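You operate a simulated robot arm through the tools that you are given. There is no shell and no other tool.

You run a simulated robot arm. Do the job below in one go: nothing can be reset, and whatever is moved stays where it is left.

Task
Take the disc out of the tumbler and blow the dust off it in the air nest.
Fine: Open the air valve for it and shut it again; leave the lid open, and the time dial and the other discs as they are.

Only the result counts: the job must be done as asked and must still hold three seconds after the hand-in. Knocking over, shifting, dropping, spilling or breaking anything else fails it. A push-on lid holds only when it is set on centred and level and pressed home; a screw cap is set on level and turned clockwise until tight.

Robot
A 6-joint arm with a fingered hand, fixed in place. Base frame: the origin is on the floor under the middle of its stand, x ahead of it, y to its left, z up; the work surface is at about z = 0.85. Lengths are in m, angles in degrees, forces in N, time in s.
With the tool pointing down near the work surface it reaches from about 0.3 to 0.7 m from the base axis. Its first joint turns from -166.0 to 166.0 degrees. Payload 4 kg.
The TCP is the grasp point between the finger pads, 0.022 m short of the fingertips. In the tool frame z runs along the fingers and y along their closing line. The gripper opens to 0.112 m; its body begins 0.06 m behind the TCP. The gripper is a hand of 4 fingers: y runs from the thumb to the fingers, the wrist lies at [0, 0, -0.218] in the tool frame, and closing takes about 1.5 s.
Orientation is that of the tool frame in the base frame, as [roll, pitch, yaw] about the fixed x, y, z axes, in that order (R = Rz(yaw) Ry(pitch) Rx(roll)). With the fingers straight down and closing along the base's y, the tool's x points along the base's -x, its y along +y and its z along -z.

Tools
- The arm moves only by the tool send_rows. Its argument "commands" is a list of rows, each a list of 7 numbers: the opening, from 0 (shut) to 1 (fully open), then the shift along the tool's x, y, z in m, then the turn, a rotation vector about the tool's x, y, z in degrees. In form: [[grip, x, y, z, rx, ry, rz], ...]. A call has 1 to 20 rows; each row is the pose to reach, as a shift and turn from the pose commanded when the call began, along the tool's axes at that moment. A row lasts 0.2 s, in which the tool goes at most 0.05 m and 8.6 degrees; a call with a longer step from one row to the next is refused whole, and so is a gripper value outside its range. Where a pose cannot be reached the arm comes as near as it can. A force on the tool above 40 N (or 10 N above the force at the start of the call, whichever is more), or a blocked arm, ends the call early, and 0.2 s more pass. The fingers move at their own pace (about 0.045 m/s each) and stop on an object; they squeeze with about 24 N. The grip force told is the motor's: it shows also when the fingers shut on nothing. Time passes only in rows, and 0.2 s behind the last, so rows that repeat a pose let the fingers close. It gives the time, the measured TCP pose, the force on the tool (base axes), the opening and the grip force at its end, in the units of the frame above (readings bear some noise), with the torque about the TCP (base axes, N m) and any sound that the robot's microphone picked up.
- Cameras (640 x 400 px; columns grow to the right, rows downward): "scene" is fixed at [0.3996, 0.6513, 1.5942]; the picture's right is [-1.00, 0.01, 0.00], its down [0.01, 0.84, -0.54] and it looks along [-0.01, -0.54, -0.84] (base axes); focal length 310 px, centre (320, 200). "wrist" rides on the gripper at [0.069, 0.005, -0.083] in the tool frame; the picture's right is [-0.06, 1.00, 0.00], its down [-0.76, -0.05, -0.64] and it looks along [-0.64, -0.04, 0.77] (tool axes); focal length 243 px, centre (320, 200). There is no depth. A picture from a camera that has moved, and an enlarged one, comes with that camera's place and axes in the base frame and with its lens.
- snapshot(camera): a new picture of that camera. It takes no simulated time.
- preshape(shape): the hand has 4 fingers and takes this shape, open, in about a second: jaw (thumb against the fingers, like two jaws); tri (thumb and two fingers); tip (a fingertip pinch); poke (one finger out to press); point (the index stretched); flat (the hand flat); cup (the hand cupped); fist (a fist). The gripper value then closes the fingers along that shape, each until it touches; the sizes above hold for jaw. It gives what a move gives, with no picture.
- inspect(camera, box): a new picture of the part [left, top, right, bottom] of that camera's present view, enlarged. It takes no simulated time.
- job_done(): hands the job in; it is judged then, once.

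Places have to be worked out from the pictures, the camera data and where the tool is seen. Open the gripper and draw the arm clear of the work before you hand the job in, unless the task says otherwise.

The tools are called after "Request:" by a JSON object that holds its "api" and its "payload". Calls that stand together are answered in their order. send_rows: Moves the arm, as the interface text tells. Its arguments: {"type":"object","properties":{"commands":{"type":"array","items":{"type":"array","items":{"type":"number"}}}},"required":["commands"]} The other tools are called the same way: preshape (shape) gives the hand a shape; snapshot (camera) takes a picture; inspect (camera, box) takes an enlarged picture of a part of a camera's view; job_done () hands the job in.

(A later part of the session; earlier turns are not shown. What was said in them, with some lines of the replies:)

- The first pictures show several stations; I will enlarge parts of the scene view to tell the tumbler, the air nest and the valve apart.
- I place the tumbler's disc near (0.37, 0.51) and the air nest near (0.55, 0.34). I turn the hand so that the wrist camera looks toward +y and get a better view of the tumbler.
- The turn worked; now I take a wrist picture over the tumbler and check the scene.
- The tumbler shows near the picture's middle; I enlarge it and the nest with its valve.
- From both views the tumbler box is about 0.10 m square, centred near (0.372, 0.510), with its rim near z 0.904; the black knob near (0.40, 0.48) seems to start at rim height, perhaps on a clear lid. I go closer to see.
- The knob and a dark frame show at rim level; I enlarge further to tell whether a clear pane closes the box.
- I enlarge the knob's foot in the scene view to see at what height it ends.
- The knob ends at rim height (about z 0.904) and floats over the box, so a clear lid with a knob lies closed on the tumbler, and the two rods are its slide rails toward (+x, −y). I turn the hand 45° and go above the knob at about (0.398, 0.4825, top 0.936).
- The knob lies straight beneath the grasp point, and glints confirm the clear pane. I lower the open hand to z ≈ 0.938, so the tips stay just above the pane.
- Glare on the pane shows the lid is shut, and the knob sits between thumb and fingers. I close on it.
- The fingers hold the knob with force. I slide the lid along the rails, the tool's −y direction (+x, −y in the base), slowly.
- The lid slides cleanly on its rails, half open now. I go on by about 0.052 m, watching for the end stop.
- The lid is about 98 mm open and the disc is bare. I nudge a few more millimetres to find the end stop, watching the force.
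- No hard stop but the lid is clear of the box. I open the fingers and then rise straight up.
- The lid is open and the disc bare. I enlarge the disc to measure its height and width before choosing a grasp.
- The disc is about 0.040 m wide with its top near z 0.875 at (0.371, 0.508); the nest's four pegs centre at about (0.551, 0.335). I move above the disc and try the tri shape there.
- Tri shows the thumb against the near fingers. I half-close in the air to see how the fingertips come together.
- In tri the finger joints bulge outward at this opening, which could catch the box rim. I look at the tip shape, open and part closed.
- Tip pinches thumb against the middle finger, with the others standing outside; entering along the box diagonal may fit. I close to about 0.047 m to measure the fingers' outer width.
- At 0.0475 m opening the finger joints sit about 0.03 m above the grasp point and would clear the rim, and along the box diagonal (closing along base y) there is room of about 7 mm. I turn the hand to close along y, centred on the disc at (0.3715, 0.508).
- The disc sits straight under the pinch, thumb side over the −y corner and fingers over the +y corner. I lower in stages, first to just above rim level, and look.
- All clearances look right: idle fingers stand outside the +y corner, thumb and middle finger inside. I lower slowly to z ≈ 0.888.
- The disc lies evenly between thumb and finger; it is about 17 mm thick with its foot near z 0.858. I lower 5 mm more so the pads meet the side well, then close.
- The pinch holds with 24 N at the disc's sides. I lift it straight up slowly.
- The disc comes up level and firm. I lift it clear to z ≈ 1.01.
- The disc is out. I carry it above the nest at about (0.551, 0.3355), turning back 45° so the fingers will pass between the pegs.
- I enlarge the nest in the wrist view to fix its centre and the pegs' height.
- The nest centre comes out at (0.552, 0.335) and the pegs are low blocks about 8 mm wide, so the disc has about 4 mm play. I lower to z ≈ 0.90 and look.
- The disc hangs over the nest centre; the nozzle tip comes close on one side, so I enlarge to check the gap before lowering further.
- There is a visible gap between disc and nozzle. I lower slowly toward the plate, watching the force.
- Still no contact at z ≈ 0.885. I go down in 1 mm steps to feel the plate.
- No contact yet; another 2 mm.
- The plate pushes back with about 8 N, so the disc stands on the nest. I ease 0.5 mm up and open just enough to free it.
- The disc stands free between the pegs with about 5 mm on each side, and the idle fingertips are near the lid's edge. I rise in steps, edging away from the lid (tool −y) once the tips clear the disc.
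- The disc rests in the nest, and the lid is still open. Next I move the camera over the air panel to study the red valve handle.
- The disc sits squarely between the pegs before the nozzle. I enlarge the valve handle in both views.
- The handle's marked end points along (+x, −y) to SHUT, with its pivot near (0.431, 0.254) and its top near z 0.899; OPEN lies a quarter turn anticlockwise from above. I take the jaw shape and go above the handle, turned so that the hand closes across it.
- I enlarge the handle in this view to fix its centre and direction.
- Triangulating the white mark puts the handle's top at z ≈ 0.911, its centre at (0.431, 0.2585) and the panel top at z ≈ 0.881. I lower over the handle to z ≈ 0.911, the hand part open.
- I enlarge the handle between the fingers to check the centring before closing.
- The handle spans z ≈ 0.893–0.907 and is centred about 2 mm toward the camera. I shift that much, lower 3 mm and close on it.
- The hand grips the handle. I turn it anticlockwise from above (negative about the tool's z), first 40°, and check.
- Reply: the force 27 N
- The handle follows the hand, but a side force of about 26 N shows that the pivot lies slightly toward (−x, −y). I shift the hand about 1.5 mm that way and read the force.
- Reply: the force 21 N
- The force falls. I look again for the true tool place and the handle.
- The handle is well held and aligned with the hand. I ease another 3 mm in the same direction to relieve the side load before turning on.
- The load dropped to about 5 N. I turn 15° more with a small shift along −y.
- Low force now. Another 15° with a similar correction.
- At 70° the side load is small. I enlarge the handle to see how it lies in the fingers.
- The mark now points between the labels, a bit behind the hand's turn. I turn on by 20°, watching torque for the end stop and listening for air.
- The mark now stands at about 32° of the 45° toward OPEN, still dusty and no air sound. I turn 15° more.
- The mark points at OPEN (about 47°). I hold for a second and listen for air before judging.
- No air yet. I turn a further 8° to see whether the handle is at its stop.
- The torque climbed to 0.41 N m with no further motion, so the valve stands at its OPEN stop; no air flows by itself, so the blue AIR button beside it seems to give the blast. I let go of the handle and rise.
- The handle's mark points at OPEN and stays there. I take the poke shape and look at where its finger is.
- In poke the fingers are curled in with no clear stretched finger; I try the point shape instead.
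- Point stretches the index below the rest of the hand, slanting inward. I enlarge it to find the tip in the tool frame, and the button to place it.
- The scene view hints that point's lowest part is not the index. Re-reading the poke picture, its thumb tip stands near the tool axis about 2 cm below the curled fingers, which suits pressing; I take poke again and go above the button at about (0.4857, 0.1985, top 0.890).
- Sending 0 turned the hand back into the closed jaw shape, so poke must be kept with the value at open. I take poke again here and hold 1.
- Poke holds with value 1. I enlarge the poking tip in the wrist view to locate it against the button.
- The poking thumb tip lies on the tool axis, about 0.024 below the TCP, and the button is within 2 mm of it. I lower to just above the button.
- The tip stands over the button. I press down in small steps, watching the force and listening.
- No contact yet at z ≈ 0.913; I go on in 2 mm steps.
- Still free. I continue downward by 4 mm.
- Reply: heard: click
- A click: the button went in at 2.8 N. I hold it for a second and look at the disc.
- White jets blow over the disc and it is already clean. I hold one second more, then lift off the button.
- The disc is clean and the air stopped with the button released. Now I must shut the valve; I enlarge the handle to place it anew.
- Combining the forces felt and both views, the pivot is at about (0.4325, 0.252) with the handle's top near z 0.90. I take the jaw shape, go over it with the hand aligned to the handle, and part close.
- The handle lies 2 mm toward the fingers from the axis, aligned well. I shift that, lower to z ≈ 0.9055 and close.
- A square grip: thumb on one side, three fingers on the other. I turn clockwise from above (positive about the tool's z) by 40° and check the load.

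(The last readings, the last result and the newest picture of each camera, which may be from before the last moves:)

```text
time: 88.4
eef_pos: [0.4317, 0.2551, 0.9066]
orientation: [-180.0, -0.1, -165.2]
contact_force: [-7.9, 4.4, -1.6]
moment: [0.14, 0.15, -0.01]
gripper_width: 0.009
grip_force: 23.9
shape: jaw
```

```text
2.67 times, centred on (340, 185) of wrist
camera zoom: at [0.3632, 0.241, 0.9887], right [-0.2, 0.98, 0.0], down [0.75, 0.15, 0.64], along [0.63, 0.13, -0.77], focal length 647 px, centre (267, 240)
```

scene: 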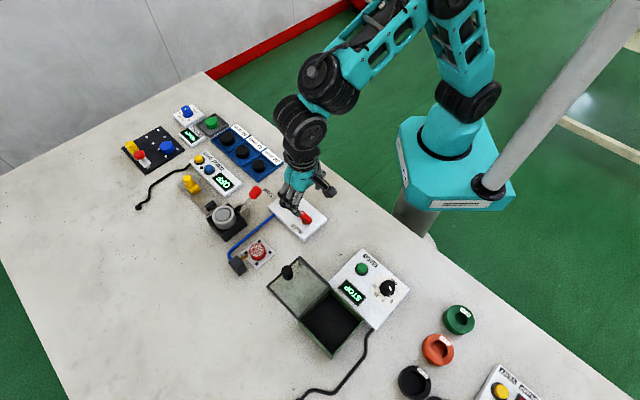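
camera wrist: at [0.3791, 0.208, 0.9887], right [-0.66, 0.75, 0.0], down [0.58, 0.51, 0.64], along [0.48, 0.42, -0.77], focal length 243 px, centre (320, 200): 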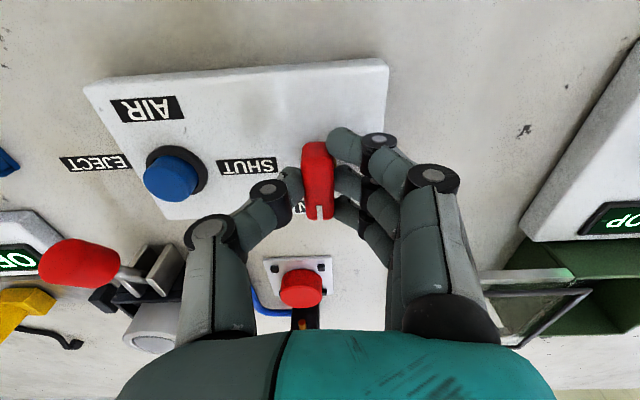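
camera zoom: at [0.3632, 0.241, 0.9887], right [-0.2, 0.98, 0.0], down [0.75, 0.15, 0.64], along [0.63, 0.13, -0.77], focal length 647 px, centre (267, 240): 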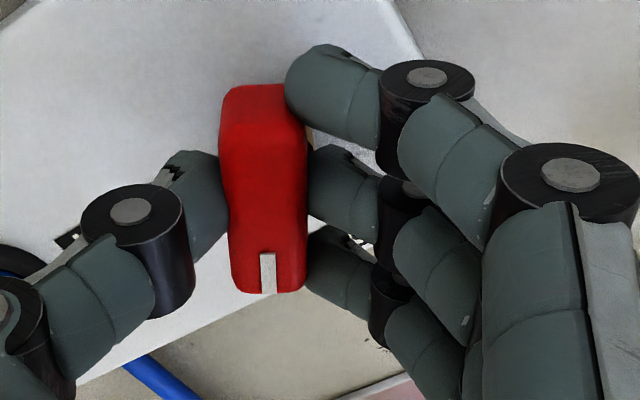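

The handle follows squarely with about 9 N side load. I turn 30° more with a 1.5 mm correction.

Request:
{"api": "send_rows", "payload": {"commands": [[0.05, 0.0006, 0.0005, 0, 0, 0, 5], [0.05, 0.0011, 0.001, 0, 0, 0, 10], [0.05, 0.0014, 0.0012, 0, 0, 0, 15], [0.05, 0.0016, 0.0014, 0, 0, 0, 20], [0.05, 0.0018, 0.0016, 0, 0, 0, 25], [0.05, 0.002, 0.0018, 0, 0, 0, 30], [0.05, 0.002, 0.0018, 0, 0, 0, 30]]}}

Request:
{"api": "inspect", "payload": {"camera": "wrist", "box": [240, 110, 440, 260]}}

Request:
{"api": "inspect", "payload": {"camera": "scene", "box": [280, 185, 340, 240]}}

```text
time: 90.0
eef_pos: [0.4304, 0.2544, 0.9048]
orientation: [-180.0, 0.1, 164.9]
contact_force: [14.0, 3.8, -4.8]
moment: [0.12, -0.2, 0.01]
gripper_width: 0.0089
grip_force: 23.7
shape: jaw
```

```text
2.67 times, centred on (340, 185) of wrist
camera zoom: at [0.3641, 0.2776, 0.9888], right [0.32, 0.95, 0.0], down [0.72, -0.25, 0.64], along [0.61, -0.21, -0.77], focal length 647 px, centre (267, 240)
```

zoom: 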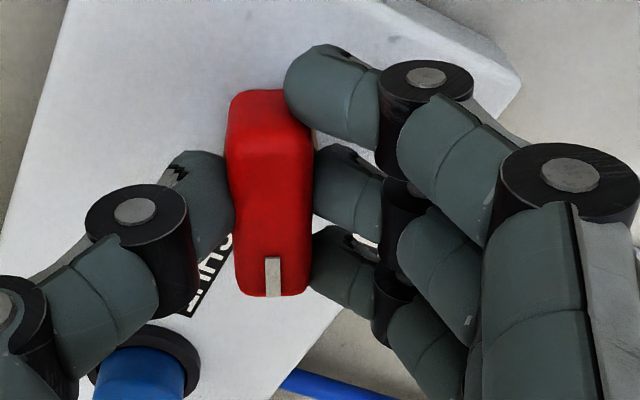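

```text
7.27 times, centred on (310, 212) of scene
camera zoom: at [0.3996, 0.6513, 1.5942], right [-1.0, 0.01, 0.0], down [0.01, 0.84, -0.54], along [-0.01, -0.54, -0.84], focal length 2254 px, centre (393, 109)
```

zoom: 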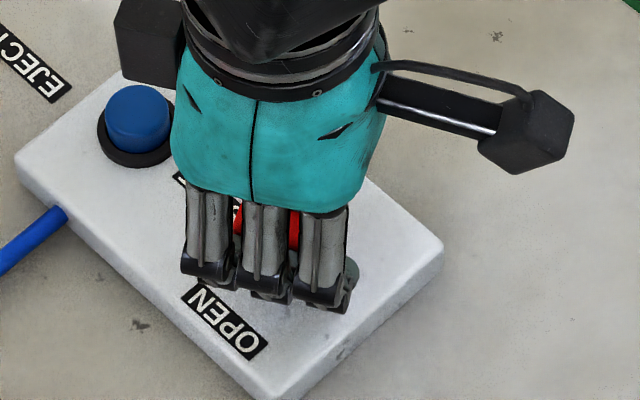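

At 60° the load is 14 N toward +x; I correct about 2.7 mm that way while turning the last 30°.

Request:
{"api": "send_rows", "payload": {"commands": [[0.05, -0.0012, 0.0007, 0, 0, 0, 3], [0.05, -0.0024, 0.0014, 0, 0, 0, 8], [0.05, -0.0024, 0.0014, 0, 0, 0, 13], [0.05, -0.0024, 0.0014, 0, 0, 0, 18], [0.05, -0.0024, 0.0014, 0, 0, 0, 24], [0.05, -0.0024, 0.0014, 0, 0, 0, 30], [0.05, -0.0024, 0.0014, 0, 0, 0, 30]]}}

Request:
{"api": "inspect", "payload": {"camera": "wrist", "box": [240, 110, 440, 260]}}

Request:
{"api": "inspect", "payload": {"camera": "scene", "box": [280, 185, 340, 240]}}

```text
time: 91.6
eef_pos: [0.4318, 0.2551, 0.9056]
orientation: [-179.9, 0.0, 135.0]
contact_force: [-1.8, 7.8, -2.8]
moment: [0.15, -0.04, 0.16]
gripper_width: 0.0091
grip_force: 24.0
shape: jaw
```

```text
2.67 times, centred on (340, 185) of wrist
camera zoom: at [0.3855, 0.3085, 0.9888], right [0.75, 0.66, 0.0], down [0.51, -0.58, 0.64], along [0.42, -0.48, -0.77], focal length 647 px, centre (267, 240)
```

zoom: 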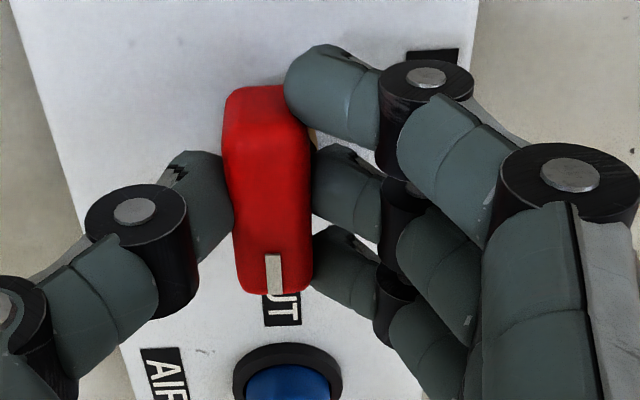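

```text
7.27 times, centred on (310, 212) of scene
camera zoom: at [0.3996, 0.6513, 1.5942], right [-1.0, 0.01, 0.0], down [0.01, 0.84, -0.54], along [-0.01, -0.54, -0.84], focal length 2254 px, centre (393, 109)
```

zoom: 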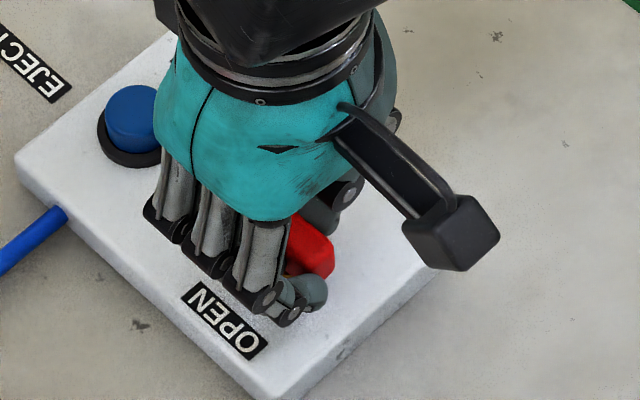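

The mark points at SHUT. I turn 8° further to be sure it meets its stop.

Request:
{"api": "send_rows", "payload": {"commands": [[0.05, 0, 0.0007, 0, 0, 0, 3], [0.05, 0, 0.001, 0, 0, 0, 6], [0.05, 0, 0.001, 0, 0, 0, 9], [0.05, 0, 0.001, 0, 0, 0, 9]]}}

Request:
{"api": "inspect", "payload": {"camera": "wrist", "box": [240, 110, 440, 260]}}

```text
time: 92.6
eef_pos: [0.4324, 0.2573, 0.9066]
orientation: [180.0, 0.1, 126.0]
contact_force: [-4.0, 5.4, -0.1]
moment: [0.08, -0.02, 0.4]
gripper_width: 0.0091
grip_force: 24.6
shape: jaw
```

```text
2.67 times, centred on (340, 185) of wrist
camera zoom: at [0.3949, 0.3155, 0.9887], right [0.85, 0.53, 0.0], down [0.41, -0.65, 0.64], along [0.34, -0.54, -0.77], focal length 647 px, centre (267, 240)
```

zoom: 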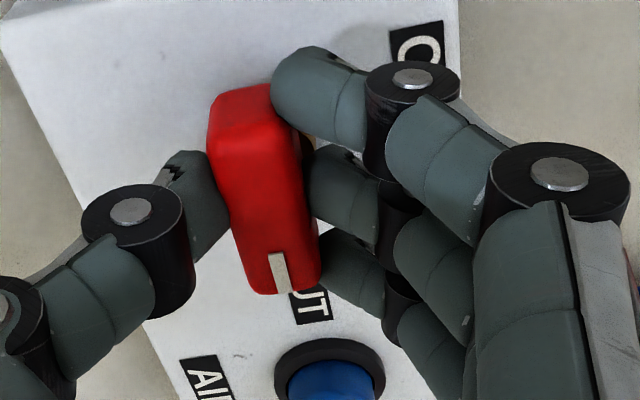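

The torque rose to 0.4 N m and the handle stayed, so the valve is at its SHUT stop. I relax the twist, open the fingers and rise.

Request:
{"api": "send_rows", "payload": {"commands": [[0.05, 0, 0, 0, 0, 0, -4], [0.05, 0, -0.0005, 0, 0, 0, -6], [0.2, 0, -0.0005, 0, 0, 0, -6], [0.4, 0, -0.0005, 0, 0, 0, -6], [0.6, 0, -0.0005, 0, 0, 0, -6], [0.7, 0, -0.0005, 0, 0, 0, -6], [0.7, 0, -0.0005, 0, 0, 0, -6], [0.7, 0, -0.0005, 0, 0, 0, -6], [0.7, 0, -0.0005, 0, 0, 0, -6], [0.7, 0, -0.0005, -0.02, 0, 0, -6], [0.7, 0, -0.0005, -0.05, 0, 0, -6], [0.7, 0, -0.0005, -0.09, 0, 0, -6], [0.7, 0, -0.0005, -0.12, 0, 0, -6], [0.7, 0, -0.0005, -0.12, 0, 0, -6]]}}

Request:
{"api": "snapshot", "payload": {"camera": "wrist"}}

Request:
{"api": "inspect", "payload": {"camera": "scene", "box": [225, 180, 345, 285]}}

```text
time: 95.6
eef_pos: [0.4304, 0.2563, 1.0258]
orientation: [-179.9, 0.0, 132.1]
contact_force: [-0.1, 0.0, -0.1]
moment: [0.02, 0.0, 0.0]
gripper_width: 0.078
grip_force: 0.1
shape: jaw
```

```text
taken
camera wrist: at [0.3882, 0.3106, 1.1084], right [0.78, 0.62, 0.0], down [0.48, -0.6, 0.64], along [0.4, -0.5, -0.77], focal length 243 px, centre (320, 200)
```

wrist: 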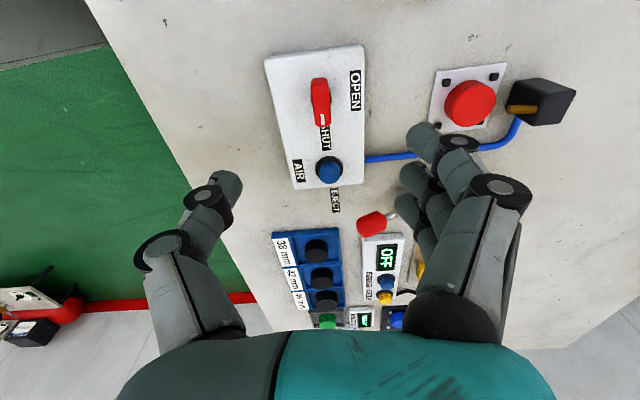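

```text
3.81 times, centred on (285, 232) of scene
camera zoom: at [0.3996, 0.6513, 1.5942], right [-1.0, 0.01, 0.0], down [0.01, 0.84, -0.54], along [-0.01, -0.54, -0.84], focal length 1180 px, centre (453, 76)
```

zoom: 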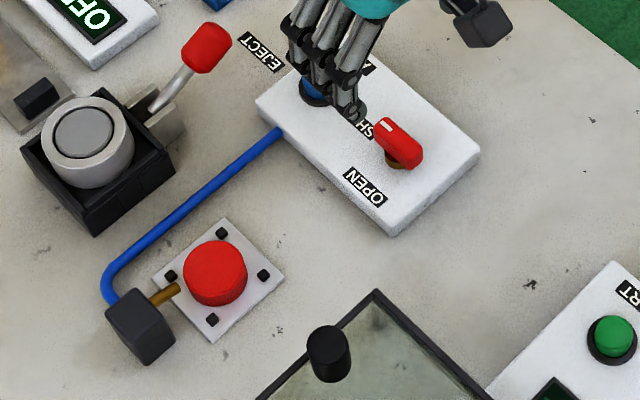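

The mark stands at SHUT, the disc is clean in the nest and the lid is open. I draw the arm up and away and make a last check.

Request:
{"api": "send_rows", "payload": {"commands": [[0.9, 0, -0.01, -0.03, 0, 0, 0], [1, 0, -0.03, -0.06, 0, 0, 0], [1, 0, -0.05, -0.09, 0, 0, 0], [1, 0, -0.07, -0.12, 0, 0, 0], [1, 0, -0.08, -0.13, 0, 0, 0], [1, 0, -0.08, -0.13, 0, 0, 0]]}}

Request:
{"api": "snapshot", "payload": {"camera": "scene"}}

Request:
{"api": "inspect", "payload": {"camera": "scene", "box": [280, 185, 340, 240]}}

Request:
{"api": "inspect", "payload": {"camera": "scene", "box": [225, 220, 425, 360]}}

```text
time: 97.0
eef_pos: [0.3737, 0.2027, 1.1562]
orientation: [-180.0, 0.0, 131.9]
contact_force: [-1.0, -0.8, -0.1]
moment: [0.0, 0.03, 0.0]
gripper_width: 0.1121
grip_force: 0.1
shape: jaw
```

```text
taken
```

scene: 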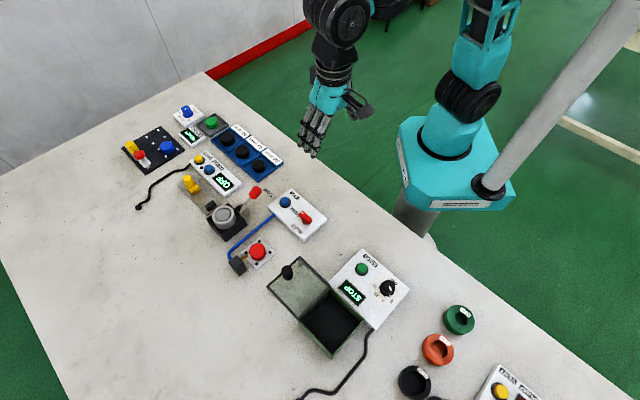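

```text
7.27 times, centred on (310, 212) of scene
camera zoom: at [0.3996, 0.6513, 1.5942], right [-1.0, 0.01, 0.0], down [0.01, 0.84, -0.54], along [-0.01, -0.54, -0.84], focal length 2254 px, centre (393, 109)
```

zoom: 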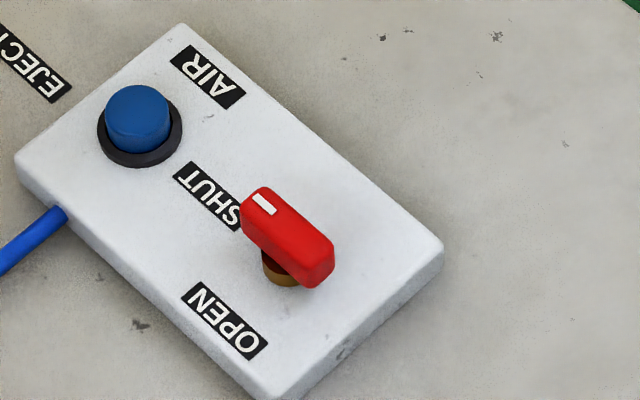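

```text
2.86 times, centred on (325, 290) of scene
camera zoom: at [0.3996, 0.6513, 1.5942], right [-1.0, 0.01, 0.0], down [0.01, 0.84, -0.54], along [-0.01, -0.54, -0.84], focal length 885 px, centre (306, -57)
```

zoom: 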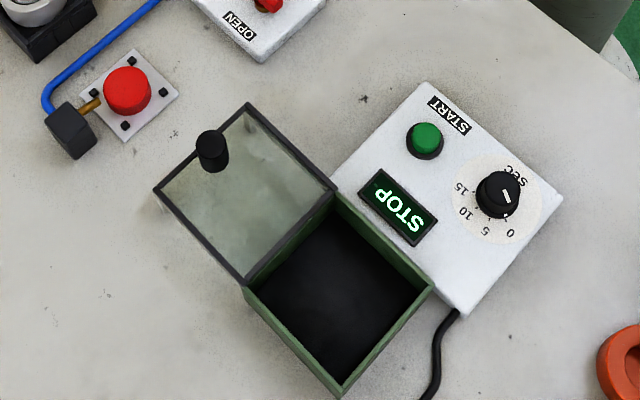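

The valve is back at SHUT as at the start, the clean disc rests in the nest, the lid stands open, the dial and the other discs are untouched and the arm is clear. I hand the job in.

Request:
{"api": "job_done", "payload": {}}

```text
The job is handed in.
```

The disc is out of the tumbler, blown clean, and resting between the pegs of the air nest. I've handed the job in, and no verdict has come back yet.

- **Lid:** it was shut at the start, a clear pane that was easy to miss. I slid it about 100 mm along its rails, and it is still open.
- **Air:** opening the valve alone gave no air. I also pressed the blue AIR button on the valve panel and held it for about two seconds. The jets ran while it was held and took the dust off. The task did not mention this button.
- **Valve:** I turned it to its OPEN stop and, after the blow, back to its SHUT stop. The mark is where it was at the start.
- **Left as they were:** the final pictures show the time dial and the other discs unmoved. The hand is open and clear of the work.
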